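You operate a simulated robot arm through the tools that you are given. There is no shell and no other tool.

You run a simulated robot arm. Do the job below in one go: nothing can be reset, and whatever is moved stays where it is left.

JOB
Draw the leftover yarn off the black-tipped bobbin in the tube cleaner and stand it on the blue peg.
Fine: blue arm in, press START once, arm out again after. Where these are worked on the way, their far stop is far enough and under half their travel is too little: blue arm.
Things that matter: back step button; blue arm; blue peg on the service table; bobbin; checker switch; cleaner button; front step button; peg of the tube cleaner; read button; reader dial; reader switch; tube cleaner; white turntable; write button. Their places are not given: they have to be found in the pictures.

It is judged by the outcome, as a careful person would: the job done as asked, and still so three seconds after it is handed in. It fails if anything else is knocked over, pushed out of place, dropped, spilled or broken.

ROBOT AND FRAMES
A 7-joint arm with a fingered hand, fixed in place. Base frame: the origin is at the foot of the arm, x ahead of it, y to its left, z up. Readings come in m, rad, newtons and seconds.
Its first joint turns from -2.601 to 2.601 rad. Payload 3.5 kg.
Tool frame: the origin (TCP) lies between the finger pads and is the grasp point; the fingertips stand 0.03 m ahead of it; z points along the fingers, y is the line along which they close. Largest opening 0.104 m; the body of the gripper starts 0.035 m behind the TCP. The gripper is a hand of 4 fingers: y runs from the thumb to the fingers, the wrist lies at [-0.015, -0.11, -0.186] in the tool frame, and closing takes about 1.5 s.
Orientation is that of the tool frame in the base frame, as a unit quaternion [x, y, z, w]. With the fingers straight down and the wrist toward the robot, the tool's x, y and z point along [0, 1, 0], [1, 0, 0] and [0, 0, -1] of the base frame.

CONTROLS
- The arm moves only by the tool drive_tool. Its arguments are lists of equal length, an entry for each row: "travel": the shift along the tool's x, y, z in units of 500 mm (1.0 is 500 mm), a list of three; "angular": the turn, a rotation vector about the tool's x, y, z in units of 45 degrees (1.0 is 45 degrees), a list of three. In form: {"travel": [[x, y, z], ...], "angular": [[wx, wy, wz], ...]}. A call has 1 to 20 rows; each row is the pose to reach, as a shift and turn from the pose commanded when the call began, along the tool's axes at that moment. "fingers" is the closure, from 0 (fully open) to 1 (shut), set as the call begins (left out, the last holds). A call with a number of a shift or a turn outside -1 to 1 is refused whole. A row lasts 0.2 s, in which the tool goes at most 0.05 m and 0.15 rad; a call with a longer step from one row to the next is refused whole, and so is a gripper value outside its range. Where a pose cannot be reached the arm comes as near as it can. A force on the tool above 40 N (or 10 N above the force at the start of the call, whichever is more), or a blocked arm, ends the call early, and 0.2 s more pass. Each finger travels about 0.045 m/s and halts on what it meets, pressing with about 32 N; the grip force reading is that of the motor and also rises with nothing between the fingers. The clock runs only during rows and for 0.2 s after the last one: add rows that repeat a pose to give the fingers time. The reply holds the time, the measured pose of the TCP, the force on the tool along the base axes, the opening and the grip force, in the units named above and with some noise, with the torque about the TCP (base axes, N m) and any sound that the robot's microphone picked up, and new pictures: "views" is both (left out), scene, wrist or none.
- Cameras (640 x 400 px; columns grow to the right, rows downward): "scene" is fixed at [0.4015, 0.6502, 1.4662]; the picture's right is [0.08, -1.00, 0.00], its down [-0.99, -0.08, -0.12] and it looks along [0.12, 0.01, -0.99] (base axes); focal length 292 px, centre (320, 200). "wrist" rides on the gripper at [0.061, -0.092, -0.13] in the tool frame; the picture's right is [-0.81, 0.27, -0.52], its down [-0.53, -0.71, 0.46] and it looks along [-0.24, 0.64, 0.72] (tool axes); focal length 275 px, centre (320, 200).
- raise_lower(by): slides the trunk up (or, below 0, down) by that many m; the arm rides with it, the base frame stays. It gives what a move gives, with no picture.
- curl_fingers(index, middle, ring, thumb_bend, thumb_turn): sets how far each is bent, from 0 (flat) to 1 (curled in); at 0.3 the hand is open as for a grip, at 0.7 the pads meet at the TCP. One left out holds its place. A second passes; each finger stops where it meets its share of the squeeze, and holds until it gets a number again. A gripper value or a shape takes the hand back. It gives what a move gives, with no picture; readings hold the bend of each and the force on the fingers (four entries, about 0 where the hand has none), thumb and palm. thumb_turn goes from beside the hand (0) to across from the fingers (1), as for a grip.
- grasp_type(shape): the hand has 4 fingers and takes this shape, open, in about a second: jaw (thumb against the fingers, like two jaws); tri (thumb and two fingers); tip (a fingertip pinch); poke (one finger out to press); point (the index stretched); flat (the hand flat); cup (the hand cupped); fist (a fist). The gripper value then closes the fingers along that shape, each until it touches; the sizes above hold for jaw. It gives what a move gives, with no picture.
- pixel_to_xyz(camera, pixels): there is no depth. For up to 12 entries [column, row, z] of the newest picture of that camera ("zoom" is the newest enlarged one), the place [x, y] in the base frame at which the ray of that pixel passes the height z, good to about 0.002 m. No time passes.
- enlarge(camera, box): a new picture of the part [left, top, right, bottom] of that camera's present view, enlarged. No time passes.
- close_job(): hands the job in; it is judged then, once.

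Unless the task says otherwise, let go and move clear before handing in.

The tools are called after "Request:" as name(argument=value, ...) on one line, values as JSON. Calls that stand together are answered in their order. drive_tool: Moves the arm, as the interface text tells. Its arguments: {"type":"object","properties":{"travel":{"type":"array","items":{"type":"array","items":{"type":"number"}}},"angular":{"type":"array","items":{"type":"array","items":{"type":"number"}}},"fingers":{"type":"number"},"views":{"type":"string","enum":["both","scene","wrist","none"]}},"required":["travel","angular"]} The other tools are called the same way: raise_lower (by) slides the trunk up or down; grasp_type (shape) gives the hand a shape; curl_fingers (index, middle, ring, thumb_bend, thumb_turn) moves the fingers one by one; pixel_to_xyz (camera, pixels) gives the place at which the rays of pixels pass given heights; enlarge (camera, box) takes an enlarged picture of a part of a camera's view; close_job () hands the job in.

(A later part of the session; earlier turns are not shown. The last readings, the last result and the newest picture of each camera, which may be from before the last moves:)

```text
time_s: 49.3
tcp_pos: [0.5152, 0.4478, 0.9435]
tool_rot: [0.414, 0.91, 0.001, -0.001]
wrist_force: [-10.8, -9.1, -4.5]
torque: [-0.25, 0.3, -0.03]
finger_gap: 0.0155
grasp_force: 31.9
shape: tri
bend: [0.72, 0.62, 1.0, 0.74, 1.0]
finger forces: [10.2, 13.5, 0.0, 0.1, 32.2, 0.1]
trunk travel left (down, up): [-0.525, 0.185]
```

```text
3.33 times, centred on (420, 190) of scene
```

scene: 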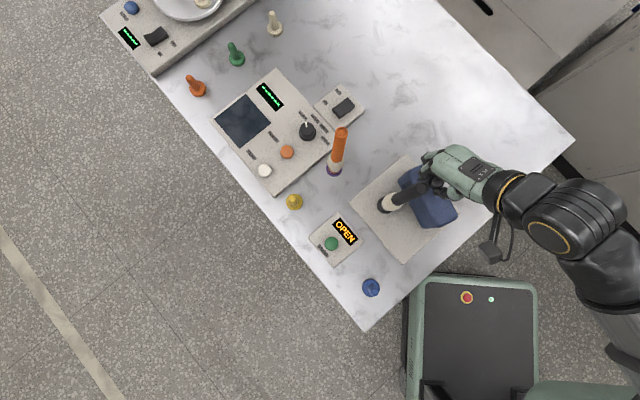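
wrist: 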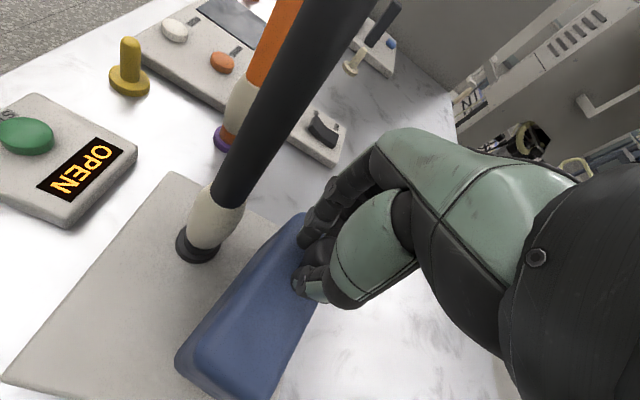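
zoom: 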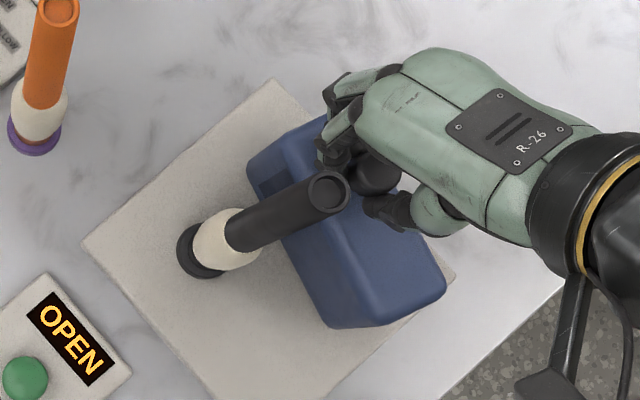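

Smooth so far: ~41° in, tangential load negligible. I'll go on by ~8° with the yaw nearly held, watching for the stop and the bobbin.

Request:
drive_tool(travel=[[0.0097, -0.0006, 0], [0.0194, -0.001, 0], [0.0194, -0.001, 0]], angular=[[0, 0, -0.05], [0, 0, -0.1], [0, 0, -0.1]])

Request:
enlarge(camera="scene", box=[340, 130, 500, 250])

```text
time_s: 50.1
tcp_pos: [0.5088, 0.4562, 0.944]
tool_rot: [0.379, 0.925, 0.0, 0.0]
wrist_force: [-8.1, -9.4, -5.5]
torque: [-0.27, 0.27, 0.01]
finger_gap: 0.0157
grasp_force: 31.9
shape: tri
bend: [0.72, 0.62, 1.0, 0.74, 1.0]
finger forces: [10.0, 15.2, 0.0, 0.1, 32.1, 0.0]
trunk travel left (down, up): [-0.525, 0.185]
```

scene: 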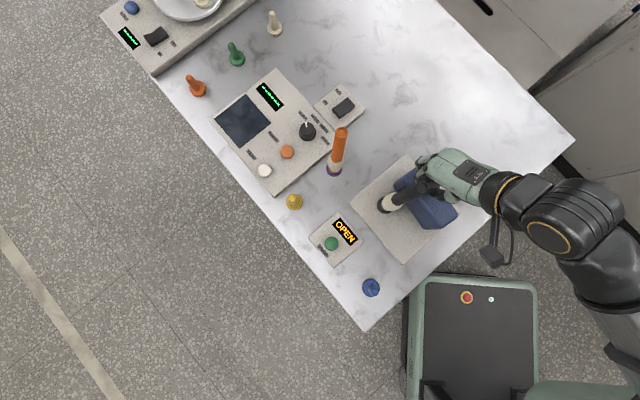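
wrist: 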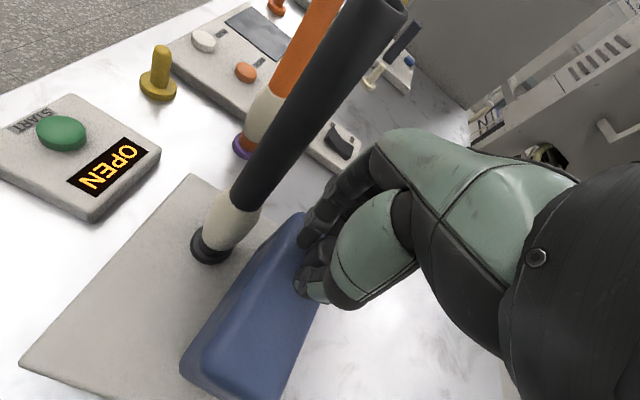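

```text
3.33 times, centred on (420, 190) of scene
```

zoom: 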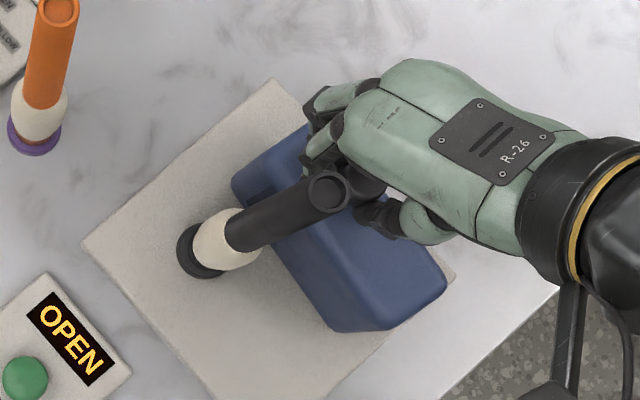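

Still OPEN and the bobbin is undisturbed; the face is nearing the yarn. I'll go on another ~8° in small rows.

Request:
drive_tool(travel=[[0.0048, -0.0002, 0], [0.0096, -0.0003, 0], [0.0143, -0.0005, 0], [0.0191, -0.0008, 0], [0.0191, -0.0008, 0]], angular=[[0, 0, 0], [0, 0, 0], [0, 0, 0], [0, 0, 0], [0, 0, 0]])

Request:
enlarge(camera="scene", box=[340, 130, 500, 250])

Request:
enlarge(camera="wrist", box=[160, 160, 360, 320])

```text
time_s: 51.3
tcp_pos: [0.5027, 0.4619, 0.9436]
tool_rot: [0.379, 0.925, 0.0, 0.001]
wrist_force: [-6.3, -11.5, -7.5]
torque: [-0.26, 0.15, -0.01]
finger_gap: 0.0153
grasp_force: 32.4
shape: tri
bend: [0.72, 0.62, 1.0, 0.73, 1.0]
finger forces: [8.3, 16.3, 0.0, 0.0, 32.0, 0.0]
trunk travel left (down, up): [-0.525, 0.185]
```

scene: 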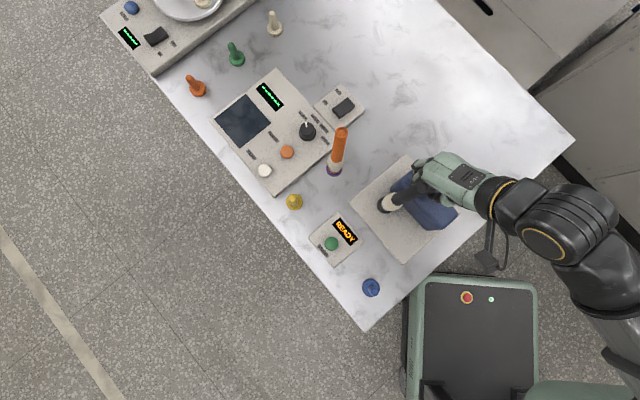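
wrist: 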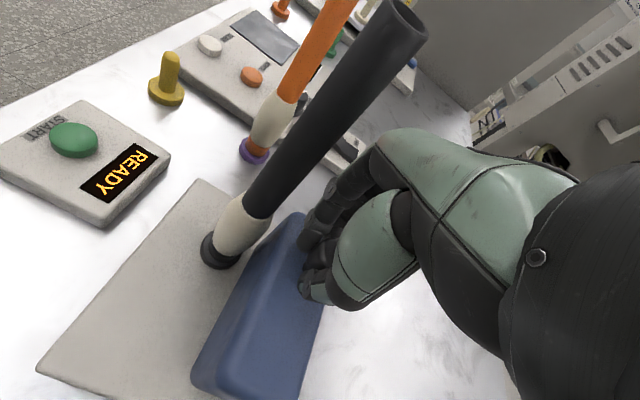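

```text
3.33 times, centred on (420, 190) of scene
```

zoom: 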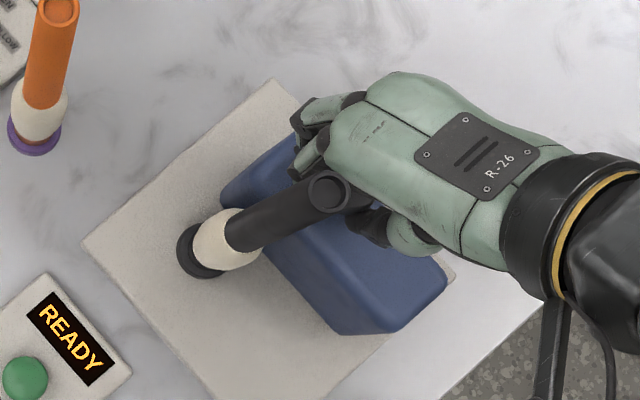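

```text
2.50 times, centred on (260, 240) of wrist
```

zoom: 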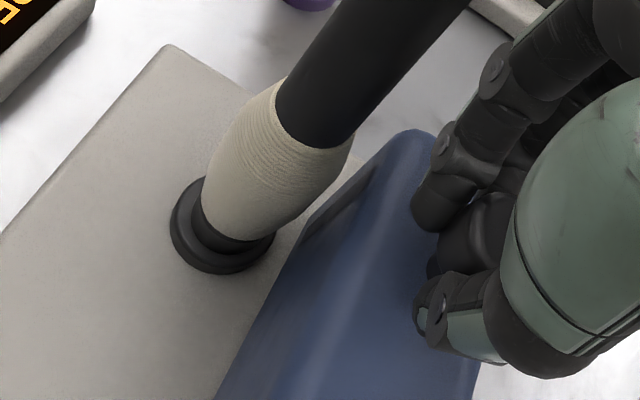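

The display changed to READY, so the arm is in. I'll nudge ~2 mm more to feel whether it is at its stop, before letting go.

Request:
drive_tool(travel=[[0.002, -0.001, 0], [0.004, -0.002, 0], [0.004, -0.002, 0]], angular=[[0, 0, 0], [0, 0, 0], [0, 0, 0]], views="wrist")

Request:
enlarge(camera="wrist", box=[160, 160, 360, 320])

```text
time_s: 52.1
tcp_pos: [0.5019, 0.4637, 0.9445]
tool_rot: [0.379, 0.925, 0.0, 0.0]
wrist_force: [2.4, -12.1, -5.0]
torque: [-0.27, -0.02, -0.1]
finger_gap: 0.0151
grasp_force: 32.7
shape: tri
bend: [0.72, 0.61, 1.0, 0.74, 1.0]
finger forces: [7.2, 17.6, 0.1, 0.0, 28.9, 0.1]
trunk travel left (down, up): [-0.525, 0.185]
```

wrist: 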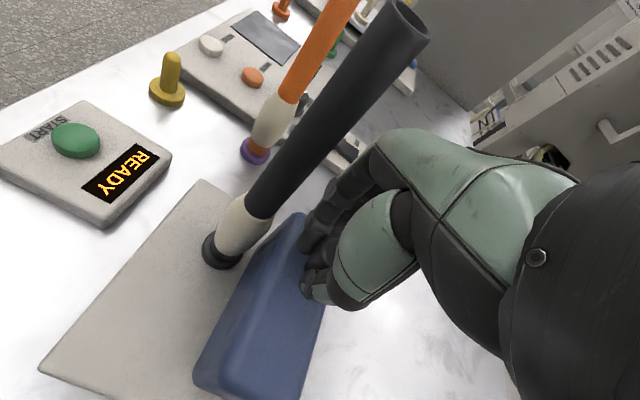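

```text
2.50 times, centred on (260, 240) of wrist
```

zoom: 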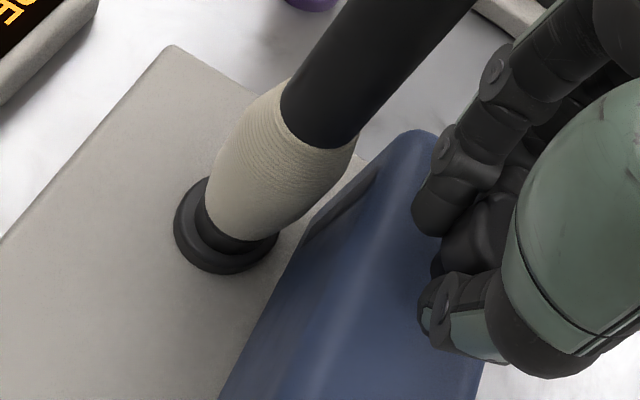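

The tangential load rose to ~10 N, so it is at its stop and READY shows. I'll open the fingers and rise straight up.

Request:
drive_tool(travel=[[0, 0, 0], [0, 0, 0], [0, 0, 0], [0, 0, 0], [0, 0, 0], [0, 0, 0], [0, 0, 0], [0, 0, 0], [0, 0, 0]], angular=[[0, 0, 0], [0, 0, 0], [0, 0, 0], [0, 0, 0], [0, 0, 0], [0, 0, 0], [0, 0, 0], [0, 0, 0], [0, 0, 0]], fingers=0, views="wrist")

Request:
drive_tool(travel=[[0, 0, -0.05], [0, 0, -0.12], [0, 0, -0.2], [0, 0, -0.28], [0, 0, -0.36], [0, 0, -0.44], [0, 0, -0.5]], angular=[[0, 0, 0], [0, 0, 0], [0, 0, 0], [0, 0, 0], [0, 0, 0], [0, 0, 0], [0, 0, 0]])

Request:
enlarge(camera="scene", box=[310, 130, 500, 270])

```text
time_s: 54.1
tcp_pos: [0.5012, 0.4635, 0.9443]
tool_rot: [0.38, 0.925, 0.0, -0.001]
wrist_force: [0.8, 0.0, 0.3]
torque: [0.03, 0.01, -0.01]
finger_gap: 0.1037
grasp_force: 0.1
shape: tri
bend: [0.3, 0.3, 0.99, 0.3, 0.98]
finger forces: [0.1, 0.0, 0.0, 0.1, 0.1, 0.0]
trunk travel left (down, up): [-0.525, 0.185]
```

wrist: 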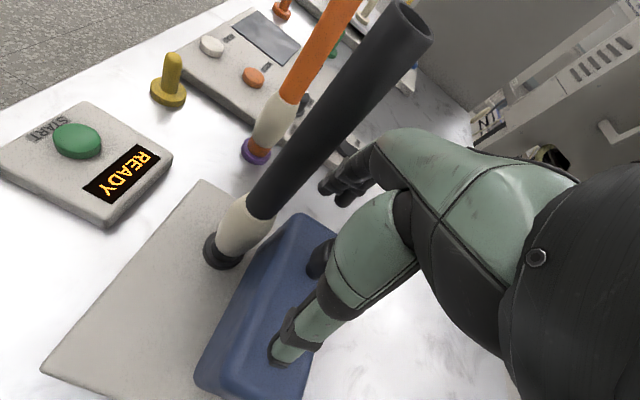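

```text
time_s: 55.7
tcp_pos: [0.5006, 0.4624, 1.1959]
tool_rot: [0.379, 0.925, 0.001, 0.0]
wrist_force: [-1.0, 0.0, 0.3]
torque: [0.01, 0.0, -0.02]
finger_gap: 0.1038
grasp_force: 0.0
shape: tri
bend: [0.3, 0.3, 0.99, 0.3, 0.98]
finger forces: [0.1, 0.0, 0.0, 0.1, 0.1, 0.1]
trunk travel left (down, up): [-0.525, 0.185]
```

scene: 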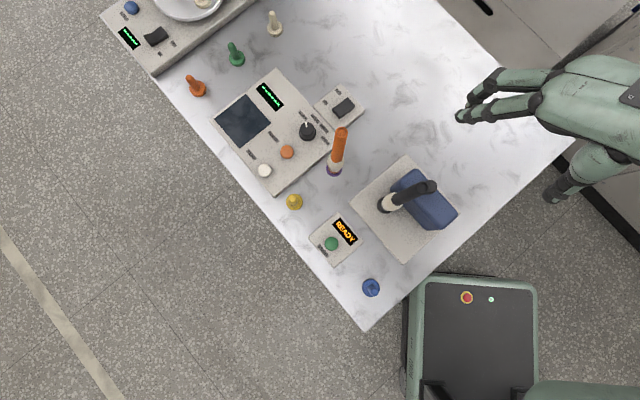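
wrist: 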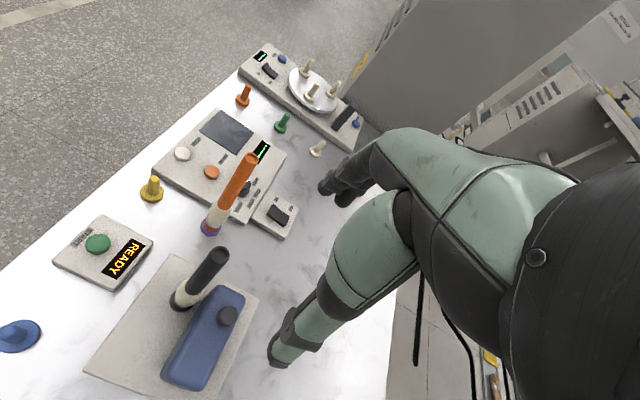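

```text
2.86 times, centred on (405, 200) of scene
```

zoom: 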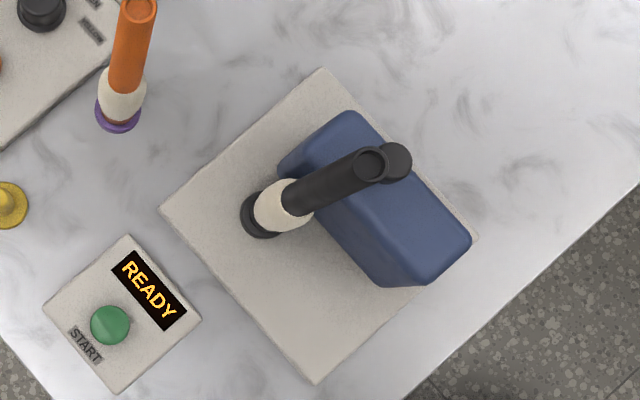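

READY persists with the arm in and the bobbin upright. Now for START: I'll take the poke shape here in free air and see where the fingertip is.

Request:
grasp_type(shape="poke")

Request:
drive_tool(travel=[[0, 0, 0]], angular=[[0, 0, 0]], views="both")

Request:
enlarge(camera="wrist", box=[200, 120, 440, 340])

Request:
enlarge(camera="scene", box=[440, 40, 640, 220])

```text
time_s: 56.6
tcp_pos: [0.5006, 0.4626, 1.1949]
tool_rot: [0.38, 0.925, 0.0, 0.0]
wrist_force: [0.5, 0.3, 0.6]
torque: [0.04, 0.03, -0.01]
finger_gap: 0.0002
grasp_force: 0.2
shape: poke
bend: [0.7, 0.7, 0.99, 1.0, 1.0]
finger forces: [0.0, 0.0, 0.1, 0.0, 0.0, 0.0]
trunk travel left (down, up): [-0.525, 0.185]
```

```text
time_s: 57.0
tcp_pos: [0.5004, 0.4631, 1.1958]
tool_rot: [0.38, 0.925, 0.0, 0.001]
wrist_force: [0.1, 0.2, -0.1]
torque: [0.02, -0.01, -0.02]
finger_gap: 0.0
grasp_force: 0.0
shape: poke
bend: [0.7, 0.7, 0.99, 1.0, 1.0]
finger forces: [0.1, 0.0, 0.1, 0.0, 0.0, 0.0]
trunk travel left (down, up): [-0.525, 0.185]
```

scene: 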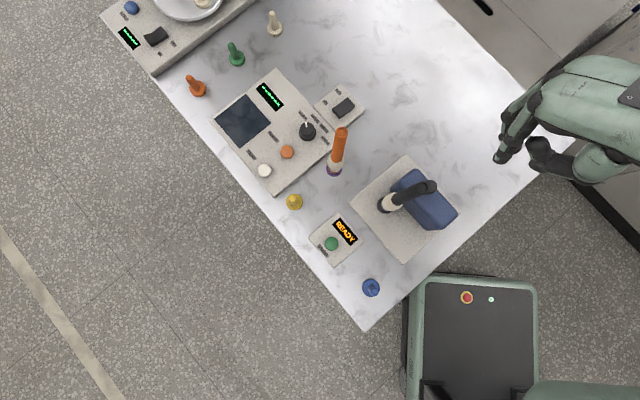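
wrist: 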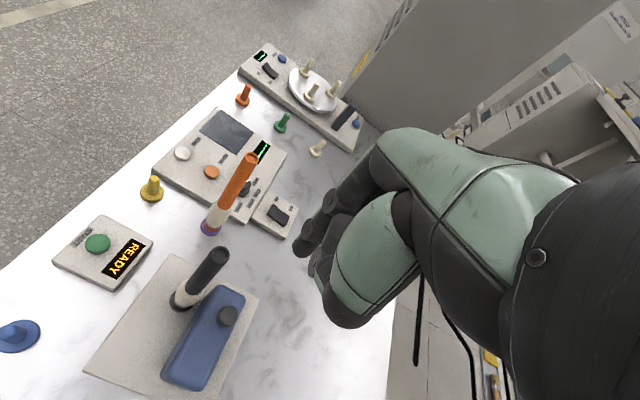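

```text
1.82 times, centred on (320, 230) of wrist
```

zoom: 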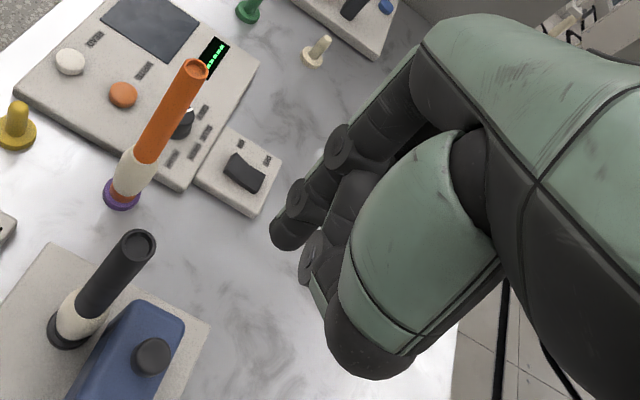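

```text
2.22 times, centred on (540, 130) of scene
```

zoom: 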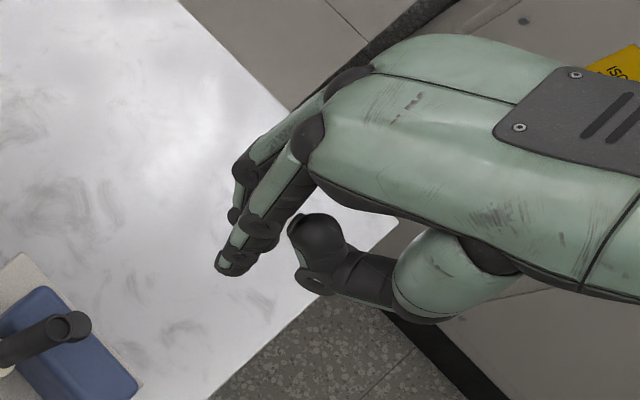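

In poke, index and middle tips stand together ~30 mm ahead of the TCP. I'll locate the START button precisely from both cameras.

Request:
enlarge(camera="wrist", box=[50, 200, 170, 300])

Request:
enlarge(camera="scene", box=[300, 200, 380, 270])

```text
4.00 times, centred on (110, 250) of wrist
```

zoom: 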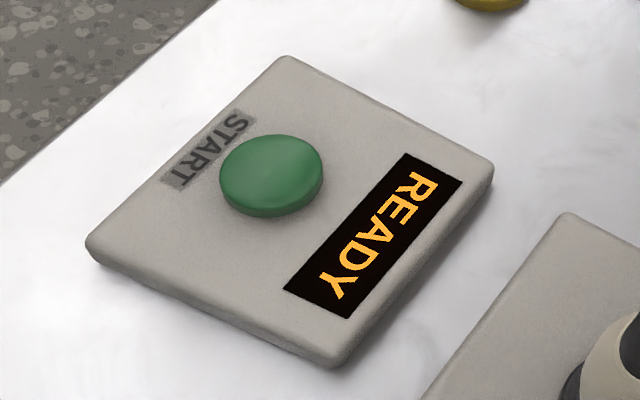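

```text
5.71 times, centred on (340, 235) of scene
```

zoom: 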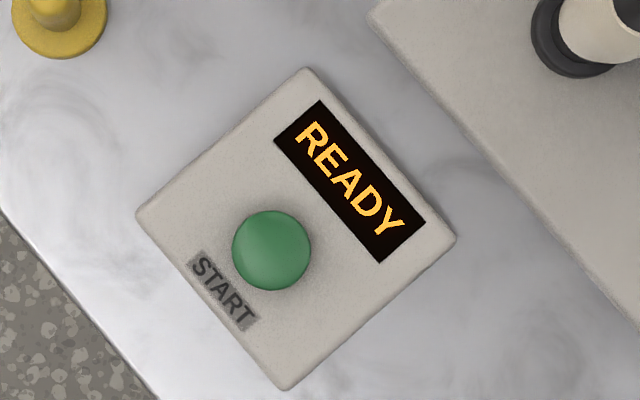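

Request:
pixel_to_xyz(camera="scene", pixels=[[331.6, 243.75, 0.8], [331.6, 243.75, 0.81], [331.6, 243.75, 0.82], [331.6, 243.75, 0.83], [331.6, 243.75, 0.84]])

Request:
pixel_to_xyz(camera="wrist", pixels=[[97.75, 242.5, 0.8], [97.75, 242.5, 0.81], [97.75, 242.5, 0.82], [97.75, 242.5, 0.83], [97.75, 242.5, 0.84]])

```text
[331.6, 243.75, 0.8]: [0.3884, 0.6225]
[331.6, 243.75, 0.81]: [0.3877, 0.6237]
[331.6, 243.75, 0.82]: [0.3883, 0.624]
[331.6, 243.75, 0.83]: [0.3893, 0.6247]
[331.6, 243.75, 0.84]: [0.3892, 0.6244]
```

```text
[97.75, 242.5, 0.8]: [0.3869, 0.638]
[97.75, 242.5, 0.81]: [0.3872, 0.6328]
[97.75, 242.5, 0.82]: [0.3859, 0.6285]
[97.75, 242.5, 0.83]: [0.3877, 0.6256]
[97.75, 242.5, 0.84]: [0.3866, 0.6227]
```

Button top is near (0.388, 0.6245, 0.832), 30 mm wide. I'll move above it at travel height.

Request:
drive_tool(travel=[[0.0773, 0.0126, 0], [0.1546, 0.0253, 0], [0.232, 0.0379, 0], [0.3093, 0.0506, 0], [0.3866, 0.0632, 0], [0.3866, 0.0632, 0]], angular=[[0, 0, 0], [0, 0, 0], [0, 0, 0], [0, 0, 0], [0, 0, 0], [0, 0, 0]])

Request:
enlarge(camera="wrist", box=[160, 160, 400, 400])

```text
time_s: 58.4
tcp_pos: [0.3845, 0.6212, 1.1951]
tool_rot: [0.38, 0.925, 0.0, 0.0]
wrist_force: [0.5, -0.4, 0.1]
torque: [0.01, -0.01, -0.01]
finger_gap: 0.0
grasp_force: 0.0
shape: poke
bend: [0.7, 0.7, 0.99, 1.0, 1.0]
finger forces: [0.0, 0.1, 0.1, 0.0, 0.0, 0.1]
trunk travel left (down, up): [-0.525, 0.185]
```

scene: 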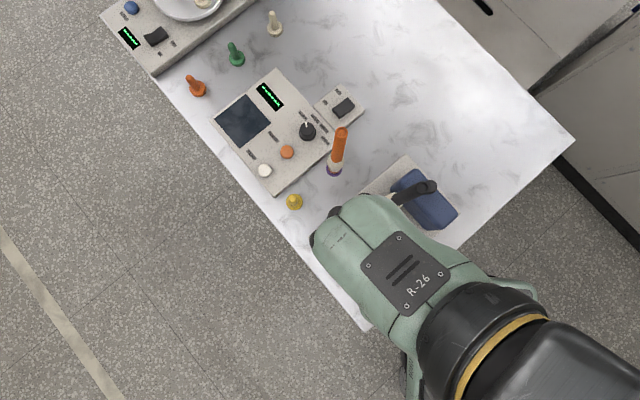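
wrist: 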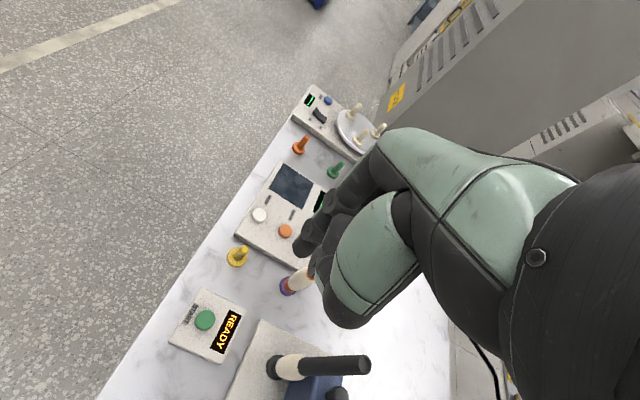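

```text
1.67 times, centred on (280, 280) of wrist
```

zoom: 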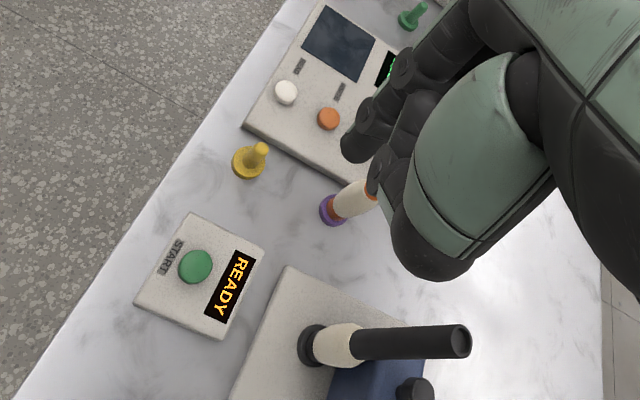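

Request:
pixel_to_xyz(camera="wrist", pixels=[[205.7, 319.5, 0.832], [205.7, 319.5, 0.825]])

Request:
drive_tool(travel=[[0, 0, 0.08], [0, 0, 0.16], [0, 0, 0.24], [0, 0, 0.32], [0, 0, 0.4], [0, 0, 0.48], [0, 0, 0.54], [0, 0, 0.59], [0, 0, 0.62]], angular=[[0, 0, 0], [0, 0, 0], [0, 0, 0], [0, 0, 0], [0, 0, 0], [0, 0, 0], [0, 0, 0], [0, 0, 0], [0, 0, 0]])

Request:
enlarge(camera="wrist", box=[200, 160, 400, 320])

```text
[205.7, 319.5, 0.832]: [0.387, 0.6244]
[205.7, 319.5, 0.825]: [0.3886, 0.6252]
```

```text
time_s: 60.4
tcp_pos: [0.3847, 0.6225, 0.8842]
tool_rot: [0.379, 0.925, 0.0, 0.0]
wrist_force: [-1.0, 0.8, -0.6]
torque: [0.0, 0.02, -0.01]
finger_gap: 0.0
grasp_force: 0.1
shape: poke
bend: [0.7, 0.7, 0.99, 1.0, 1.0]
finger forces: [0.1, 0.0, 0.0, 0.1, 0.0, 0.0]
trunk travel left (down, up): [-0.525, 0.185]
```

scene: 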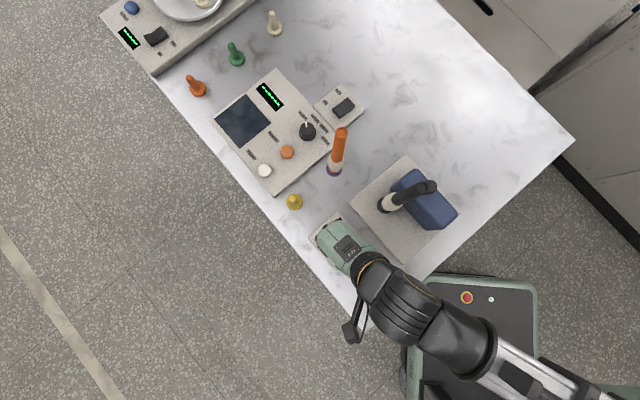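
wrist: 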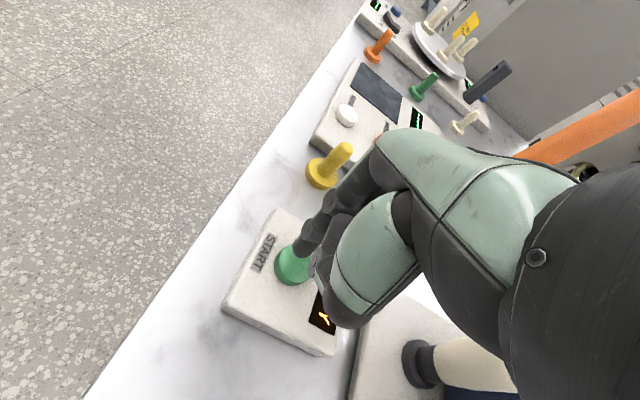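

```text
2.50 times, centred on (300, 240) of wrist
```

zoom: 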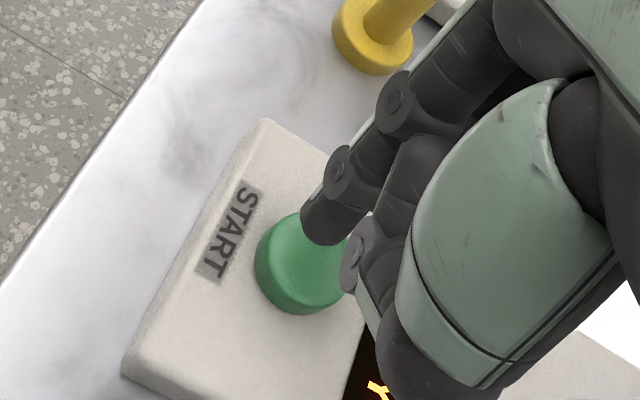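

The fingertips are ~2 cm above the START button and over its face. I'll descend slowly to contact.

Request:
drive_tool(travel=[[0, 0, 0.01], [0, 0, 0.02], [0, 0, 0.03], [0, 0, 0.038]], angular=[[0, 0, 0], [0, 0, 0], [0, 0, 0], [0, 0, 0]], views="wrist")

Request:
enlarge(camera="wrist", box=[200, 160, 400, 320])

```text
time_s: 61.4
tcp_pos: [0.3841, 0.6215, 0.8645]
tool_rot: [0.38, 0.925, -0.001, 0.001]
wrist_force: [0.4, -0.9, 1.2]
torque: [0.0, -0.05, 0.0]
finger_gap: 0.0
grasp_force: 0.0
shape: poke
bend: [0.7, 0.7, 0.99, 1.0, 1.0]
finger forces: [0.0, 1.2, 0.1, 0.0, 0.1, 0.1]
trunk travel left (down, up): [-0.525, 0.185]
```

wrist: 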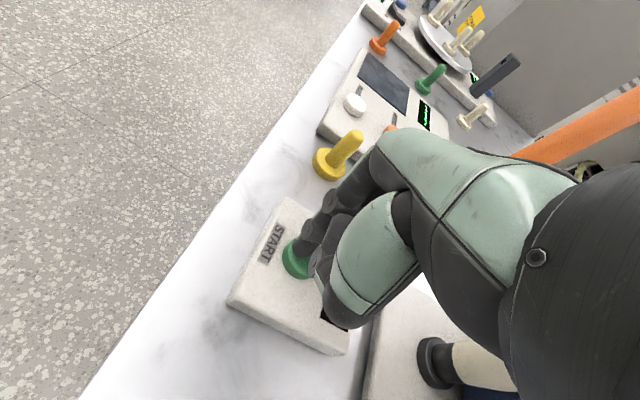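

```text
2.50 times, centred on (300, 240) of wrist
```

zoom: 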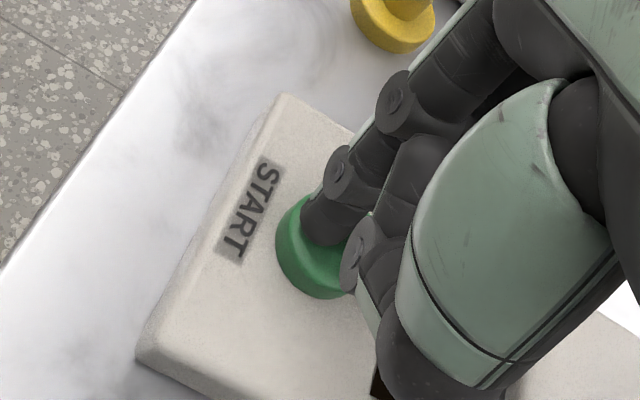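

Light contact (1.2 N). Now the single press: down up to 6 mm in small rows.

Request:
drive_tool(travel=[[0, 0, 0.003], [0, 0, 0.006], [0, 0, 0.009], [0, 0, 0.012]], angular=[[0, 0, 0], [0, 0, 0], [0, 0, 0], [0, 0, 0]], views="both")

```text
time_s: 62.4
tcp_pos: [0.3847, 0.622, 0.8598]
tool_rot: [0.379, 0.925, 0.001, 0.001]
wrist_force: [4.2, 0.9, 12.0]
torque: [-0.12, -0.22, 0.02]
finger_gap: 0.0
grasp_force: 0.0
shape: poke
bend: [0.7, 0.7, 0.99, 1.0, 1.0]
finger forces: [0.0, 12.6, 0.0, 0.1, 0.1, 0.0]
trunk travel left (down, up): [-0.525, 0.185]
heard: click
```

scene: 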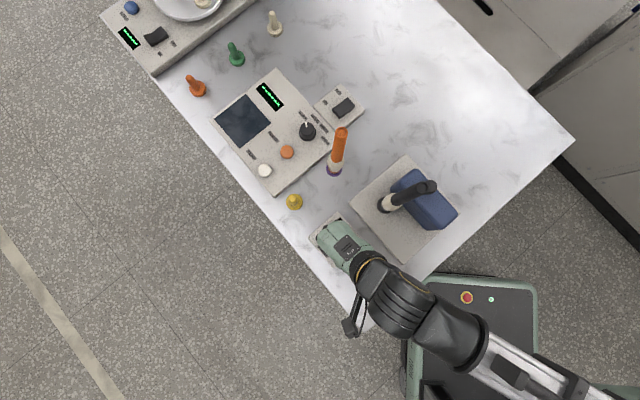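
wrist: 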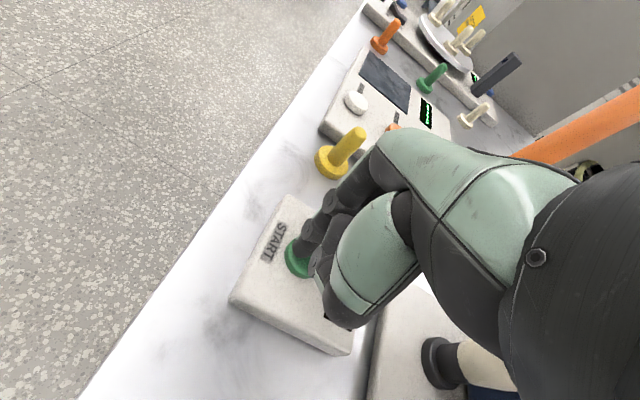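

A click was heard, so START was pressed. I'll lift straight off to travel height and read the display.

Request:
drive_tool(travel=[[0, 0, -0.03], [0, 0, -0.09], [0, 0, -0.17], [0, 0, -0.25], [0, 0, -0.33], [0, 0, -0.41], [0, 0, -0.49], [0, 0, -0.57], [0, 0, -0.64]], angular=[[0, 0, 0], [0, 0, 0], [0, 0, 0], [0, 0, 0], [0, 0, 0], [0, 0, 0], [0, 0, 0], [0, 0, 0], [0, 0, 0]], views="both")

Request:
enlarge(camera="wrist", box=[150, 260, 370, 400])

```text
time_s: 64.4
tcp_pos: [0.3875, 0.6222, 1.1806]
tool_rot: [0.379, 0.925, -0.001, 0.001]
wrist_force: [0.3, -0.3, 0.9]
torque: [0.02, 0.01, 0.02]
finger_gap: 0.0
grasp_force: 0.1
shape: poke
bend: [0.7, 0.7, 0.99, 1.0, 1.0]
finger forces: [0.1, 0.0, 0.1, 0.0, 0.1, 0.0]
trunk travel left (down, up): [-0.525, 0.185]
```

scene: 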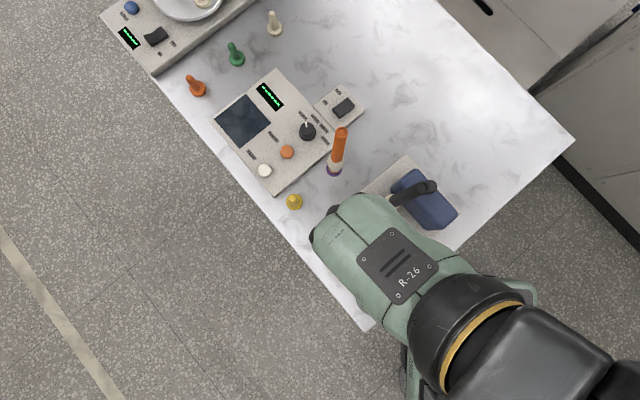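
wrist: 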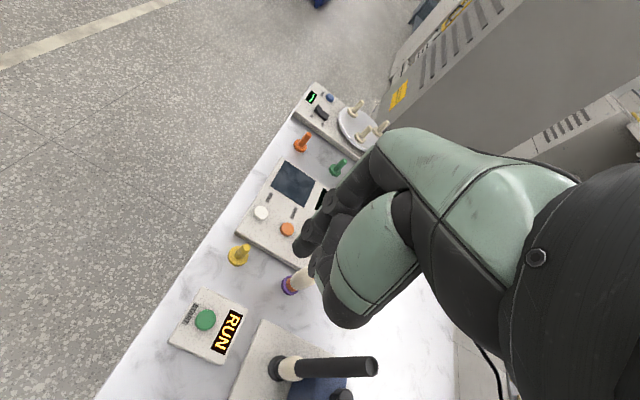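

```text
2.86 times, centred on (260, 330) of wrist
```

zoom: 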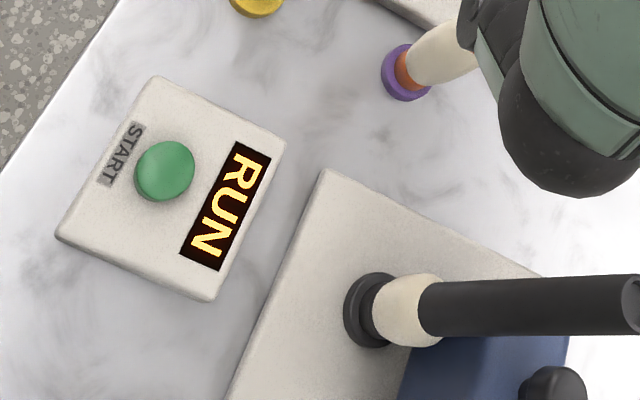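

Display reads RUN. While it runs I'll move back above the arm's knob and take the tri shape, then watch the display.

Request:
drive_tool(travel=[[-0.0773, -0.0126, -0.03], [-0.1546, -0.0253, -0.03], [-0.232, -0.0379, -0.03], [-0.3093, -0.0506, -0.03], [-0.3866, -0.0632, -0.03], [-0.3866, -0.0632, -0.03]], angular=[[0, 0, 0], [0, 0, 0], [0, 0, 0], [0, 0, 0], [0, 0, 0], [0, 0, 0]], views="none")

Request:
grasp_type(shape="tri")

Request:
drive_tool(travel=[[0, 0, 0], [0, 0, 0], [0, 0, 0], [0, 0, 0], [0, 0, 0]], angular=[[0, 0, 0], [0, 0, 0], [0, 0, 0], [0, 0, 0], [0, 0, 0]])

Request:
enlarge(camera="scene", box=[310, 150, 470, 270])

```text
time_s: 65.8
tcp_pos: [0.5024, 0.4661, 1.1939]
tool_rot: [0.379, 0.926, 0.001, 0.001]
wrist_force: [-0.3, 0.2, 0.1]
torque: [-0.01, 0.0, -0.01]
finger_gap: 0.0
grasp_force: 0.1
shape: poke
bend: [0.7, 0.7, 0.99, 1.0, 1.0]
finger forces: [0.0, 0.0, 0.1, 0.0, 0.1, 0.1]
trunk travel left (down, up): [-0.525, 0.185]
```

```text
time_s: 66.7
tcp_pos: [0.5024, 0.4654, 1.1934]
tool_rot: [0.379, 0.925, 0.0, -0.001]
wrist_force: [-0.3, 0.1, -0.2]
torque: [0.01, 0.01, 0.01]
finger_gap: 0.104
grasp_force: 0.1
shape: tri
bend: [0.3, 0.3, 0.99, 0.3, 0.98]
finger forces: [0.0, 0.1, 0.0, 0.1, 0.0, 0.1]
trunk travel left (down, up): [-0.525, 0.185]
```

```text
time_s: 67.9
tcp_pos: [0.5029, 0.4652, 1.1949]
tool_rot: [0.38, 0.925, 0.001, 0.0]
wrist_force: [-0.2, -0.3, 0.0]
torque: [0.0, 0.0, -0.01]
finger_gap: 0.1039
grasp_force: 0.1
shape: tri
bend: [0.3, 0.3, 0.99, 0.3, 0.98]
finger forces: [0.1, 0.1, 0.0, 0.1, 0.1, 0.0]
trunk travel left (down, up): [-0.525, 0.185]
```

scene: 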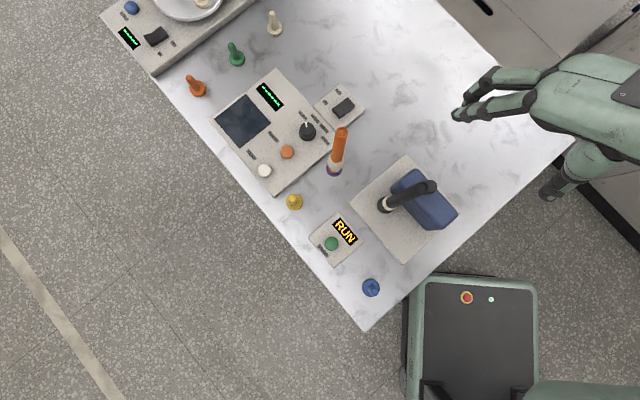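
wrist: 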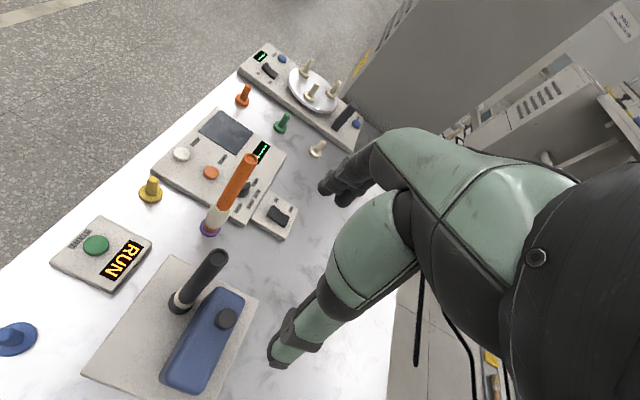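

```text
3.33 times, centred on (390, 210) of scene
```

zoom: 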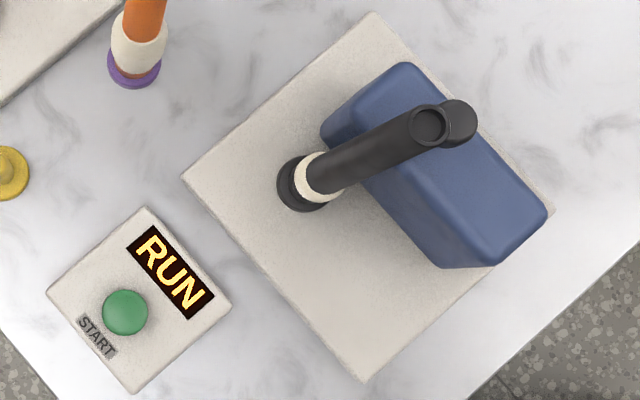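

RUN is on and the yarn is visibly shrinking. I'll wait with the pose held.

Request:
drive_tool(travel=[[0, 0, 0], [0, 0, 0], [0, 0, 0], [0, 0, 0], [0, 0, 0], [0, 0, 0], [0, 0, 0], [0, 0, 0], [0, 0, 0], [0, 0, 0], [0, 0, 0], [0, 0, 0], [0, 0, 0], [0, 0, 0], [0, 0, 0]], angular=[[0, 0, 0], [0, 0, 0], [0, 0, 0], [0, 0, 0], [0, 0, 0], [0, 0, 0], [0, 0, 0], [0, 0, 0], [0, 0, 0], [0, 0, 0], [0, 0, 0], [0, 0, 0], [0, 0, 0], [0, 0, 0], [0, 0, 0]], views="both")

Request:
enlarge(camera="scene", box=[310, 150, 470, 270])

```text
time_s: 71.1
tcp_pos: [0.5031, 0.4664, 1.1947]
tool_rot: [0.38, 0.925, 0.0, 0.0]
wrist_force: [0.3, -0.3, 0.4]
torque: [0.01, -0.01, 0.01]
finger_gap: 0.1042
grasp_force: 0.1
shape: tri
bend: [0.3, 0.3, 0.99, 0.3, 0.98]
finger forces: [0.0, 0.1, 0.0, 0.0, 0.1, 0.1]
trunk travel left (down, up): [-0.525, 0.185]
```

scene: 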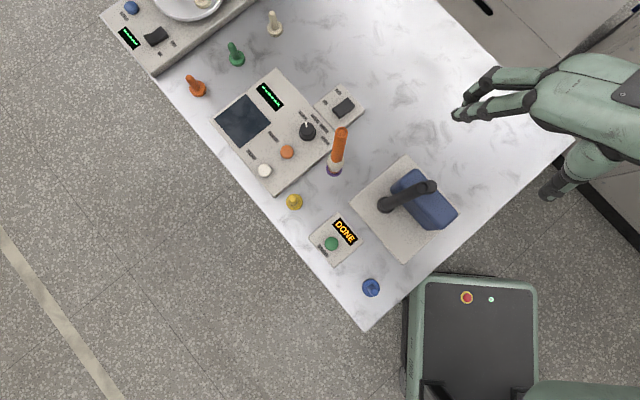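
wrist: 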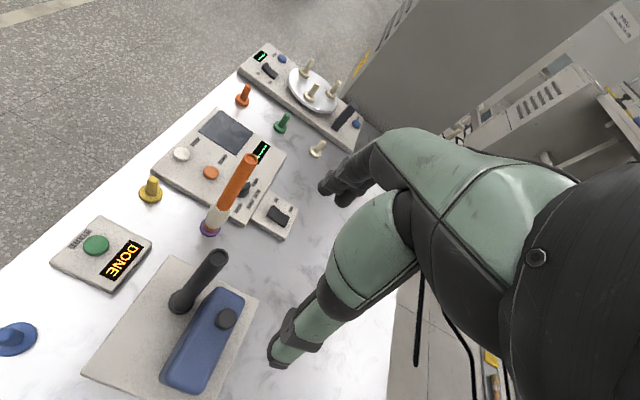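

```text
3.33 times, centred on (390, 210) of scene
```

zoom: 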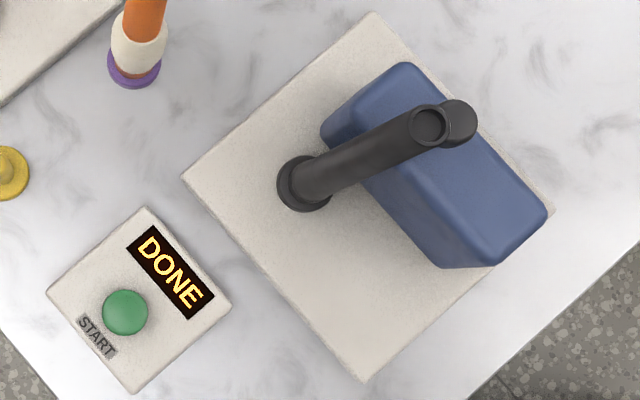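

DONE is displayed and the yarn is gone. Next, swing the arm out: I'll locate the knob (wrist ≈ (226,318)) relative to the TCP.

Request:
enlarge(camera="wrist", box=[150, 240, 270, 400])

Request:
pixel_to_xyz(camera="wrist", pixels=[[226, 317.5, 0.937], [228, 318, 0.937]])

Request:
pixel_to_xyz(camera="scene", pixels=[[427.5, 186, 0.937], [426, 187, 0.937]])

```text
2.50 times, centred on (210, 320) of wrist
```

zoom: 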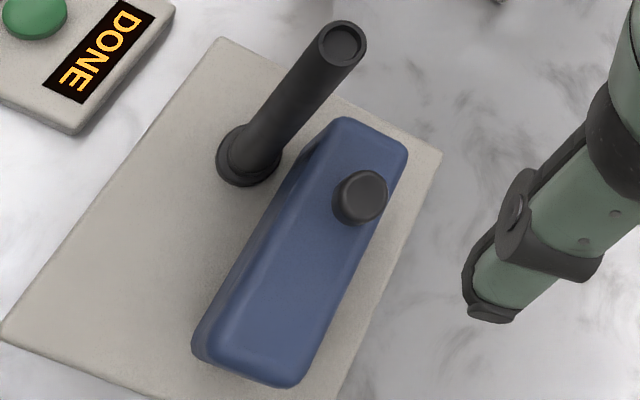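

```text
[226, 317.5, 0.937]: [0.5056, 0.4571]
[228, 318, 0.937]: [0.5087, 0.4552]
```

```text
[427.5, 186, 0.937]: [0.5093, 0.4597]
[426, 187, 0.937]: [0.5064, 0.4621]
```

The knob is at about (0.508, 0.4555). I'll shift ~9 mm to centre the chuck over it, and check in the images before descending.

Request:
drive_tool(travel=[[-0.0175, -0.0075, 0], [-0.0175, -0.0075, 0.08], [-0.0175, -0.0075, 0.14], [-0.0175, -0.0075, 0.14]], angular=[[0, 0, 0], [0, 0, 0], [0, 0, 0], [0, 0, 0]])

Request:
enlarge(camera="wrist", box=[170, 220, 330, 360])

Request:
enlarge(camera="scene", box=[380, 140, 500, 240])

```text
time_s: 72.1
tcp_pos: [0.5054, 0.4559, 1.1242]
tool_rot: [0.379, 0.925, 0.001, 0.0]
wrist_force: [0.3, 0.5, 0.4]
torque: [0.02, -0.01, -0.01]
finger_gap: 0.104
grasp_force: 0.1
shape: tri
bend: [0.3, 0.3, 0.99, 0.3, 0.98]
finger forces: [0.1, 0.0, 0.0, 0.0, 0.0, 0.1]
trunk travel left (down, up): [-0.525, 0.185]
```

scene: 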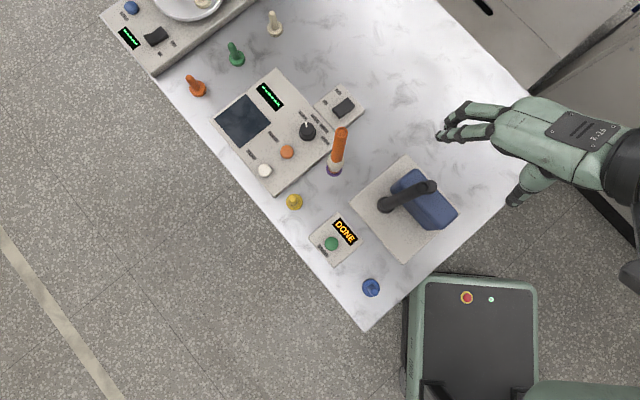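
wrist: 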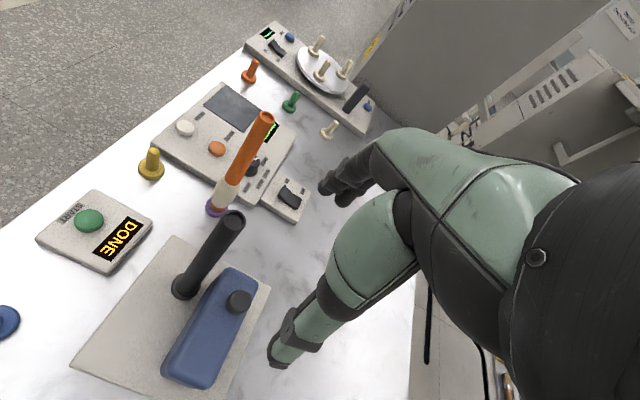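

```text
2.86 times, centred on (250, 290) of wrist
```

zoom: 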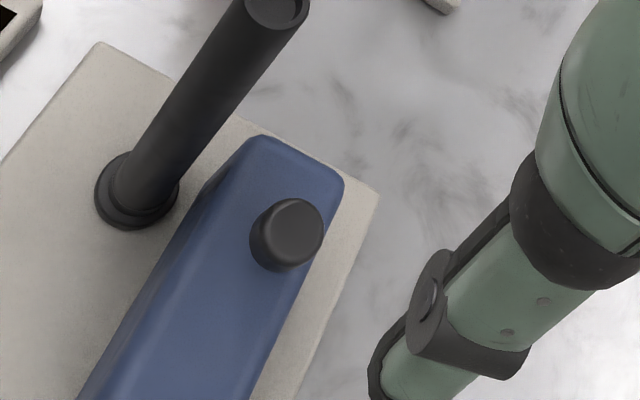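

```text
4.00 times, centred on (440, 190) of scene
```

zoom: 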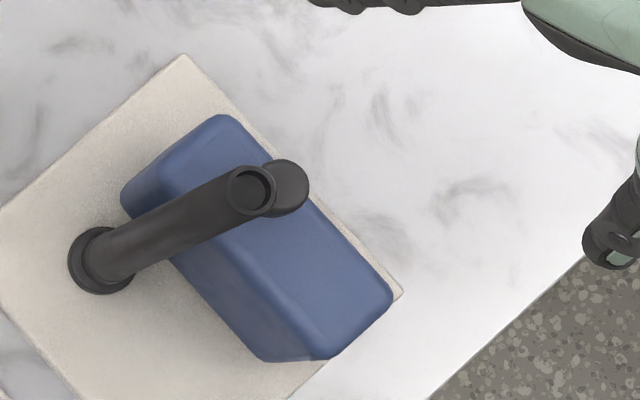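

Request:
pixel_to_xyz(camera="wrist", pixels=[[240.6, 300.5, 0.937], [240.6, 300.5, 0.932]])

Request:
pixel_to_xyz(camera="scene", pixels=[[430, 187, 0.937], [431, 187, 0.937]])

```text
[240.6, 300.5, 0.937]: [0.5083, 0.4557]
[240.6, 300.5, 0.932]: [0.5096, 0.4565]
```

```text
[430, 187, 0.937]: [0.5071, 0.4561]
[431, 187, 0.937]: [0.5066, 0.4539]
```

The knob is within 2 mm of the chuck centre. I'll descend beside the bobbin to TCP z≈0.945 and close on the knob.

Request:
drive_tool(travel=[[0, 0, 0.07], [0, 0, 0.14], [0, 0, 0.21], [0, 0, 0.28], [0, 0, 0.33], [0, 0, 0.359], [0, 0, 0.359]], angular=[[0, 0, 0], [0, 0, 0], [0, 0, 0], [0, 0, 0], [0, 0, 0], [0, 0, 0], [0, 0, 0]], views="wrist")

Request:
drive_tool(travel=[[0, 0, 0], [0, 0, 0], [0, 0, 0], [0, 0, 0], [0, 0, 0], [0, 0, 0], [0, 0, 0], [0, 0, 0], [0, 0, 0], [0, 0, 0]], angular=[[0, 0, 0], [0, 0, 0], [0, 0, 0], [0, 0, 0], [0, 0, 0], [0, 0, 0], [0, 0, 0], [0, 0, 0], [0, 0, 0], [0, 0, 0]], fingers=1)

Request:
enlarge(camera="wrist", box=[160, 160, 360, 320])

```text
time_s: 73.7
tcp_pos: [0.5047, 0.454, 0.9447]
tool_rot: [0.379, 0.926, 0.0, 0.0]
wrist_force: [0.6, 0.2, 0.3]
torque: [0.0, -0.03, -0.01]
finger_gap: 0.1041
grasp_force: 0.1
shape: tri
bend: [0.3, 0.3, 0.99, 0.3, 0.98]
finger forces: [0.0, 0.0, 0.0, 0.0, 0.1, 0.0]
trunk travel left (down, up): [-0.525, 0.185]
```

wrist: 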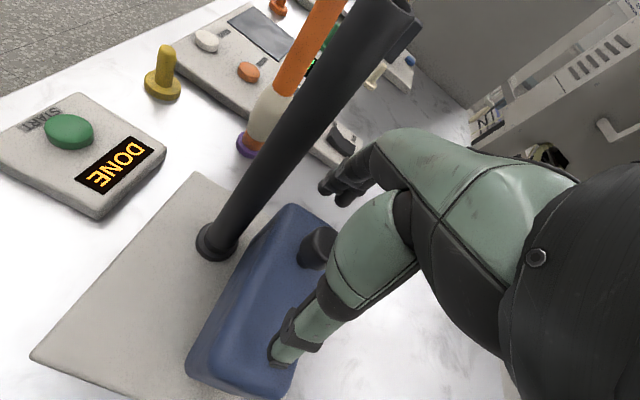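

```text
time_s: 75.9
tcp_pos: [0.5052, 0.4546, 0.9437]
tool_rot: [0.379, 0.925, 0.0, 0.0]
wrist_force: [-3.1, -0.1, -2.9]
torque: [0.01, 0.06, -0.03]
finger_gap: 0.0179
grasp_force: 32.0
shape: tri
bend: [0.73, 0.59, 1.0, 0.74, 1.0]
finger forces: [12.0, 14.6, 0.1, 0.0, 28.4, 0.0]
trunk travel left (down, up): [-0.525, 0.185]
```

scene: 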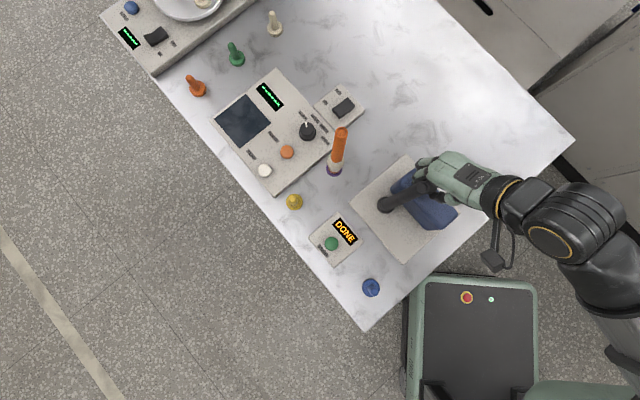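
wrist: 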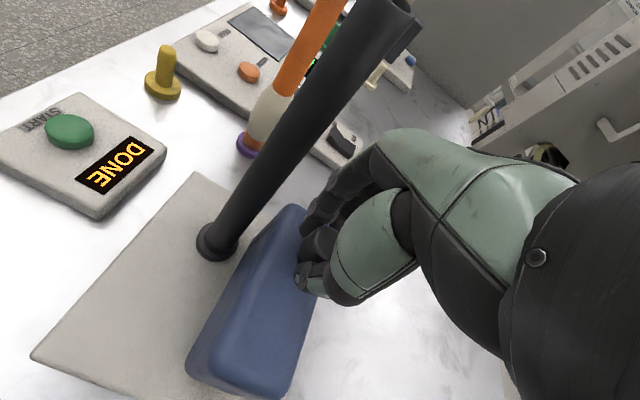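

```text
2.50 times, centred on (260, 240) of wrist
```

zoom: 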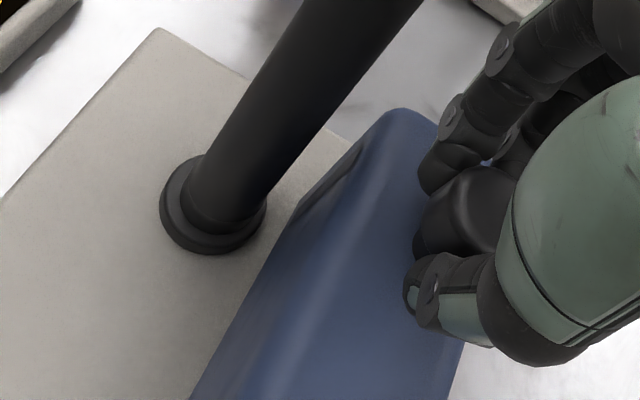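

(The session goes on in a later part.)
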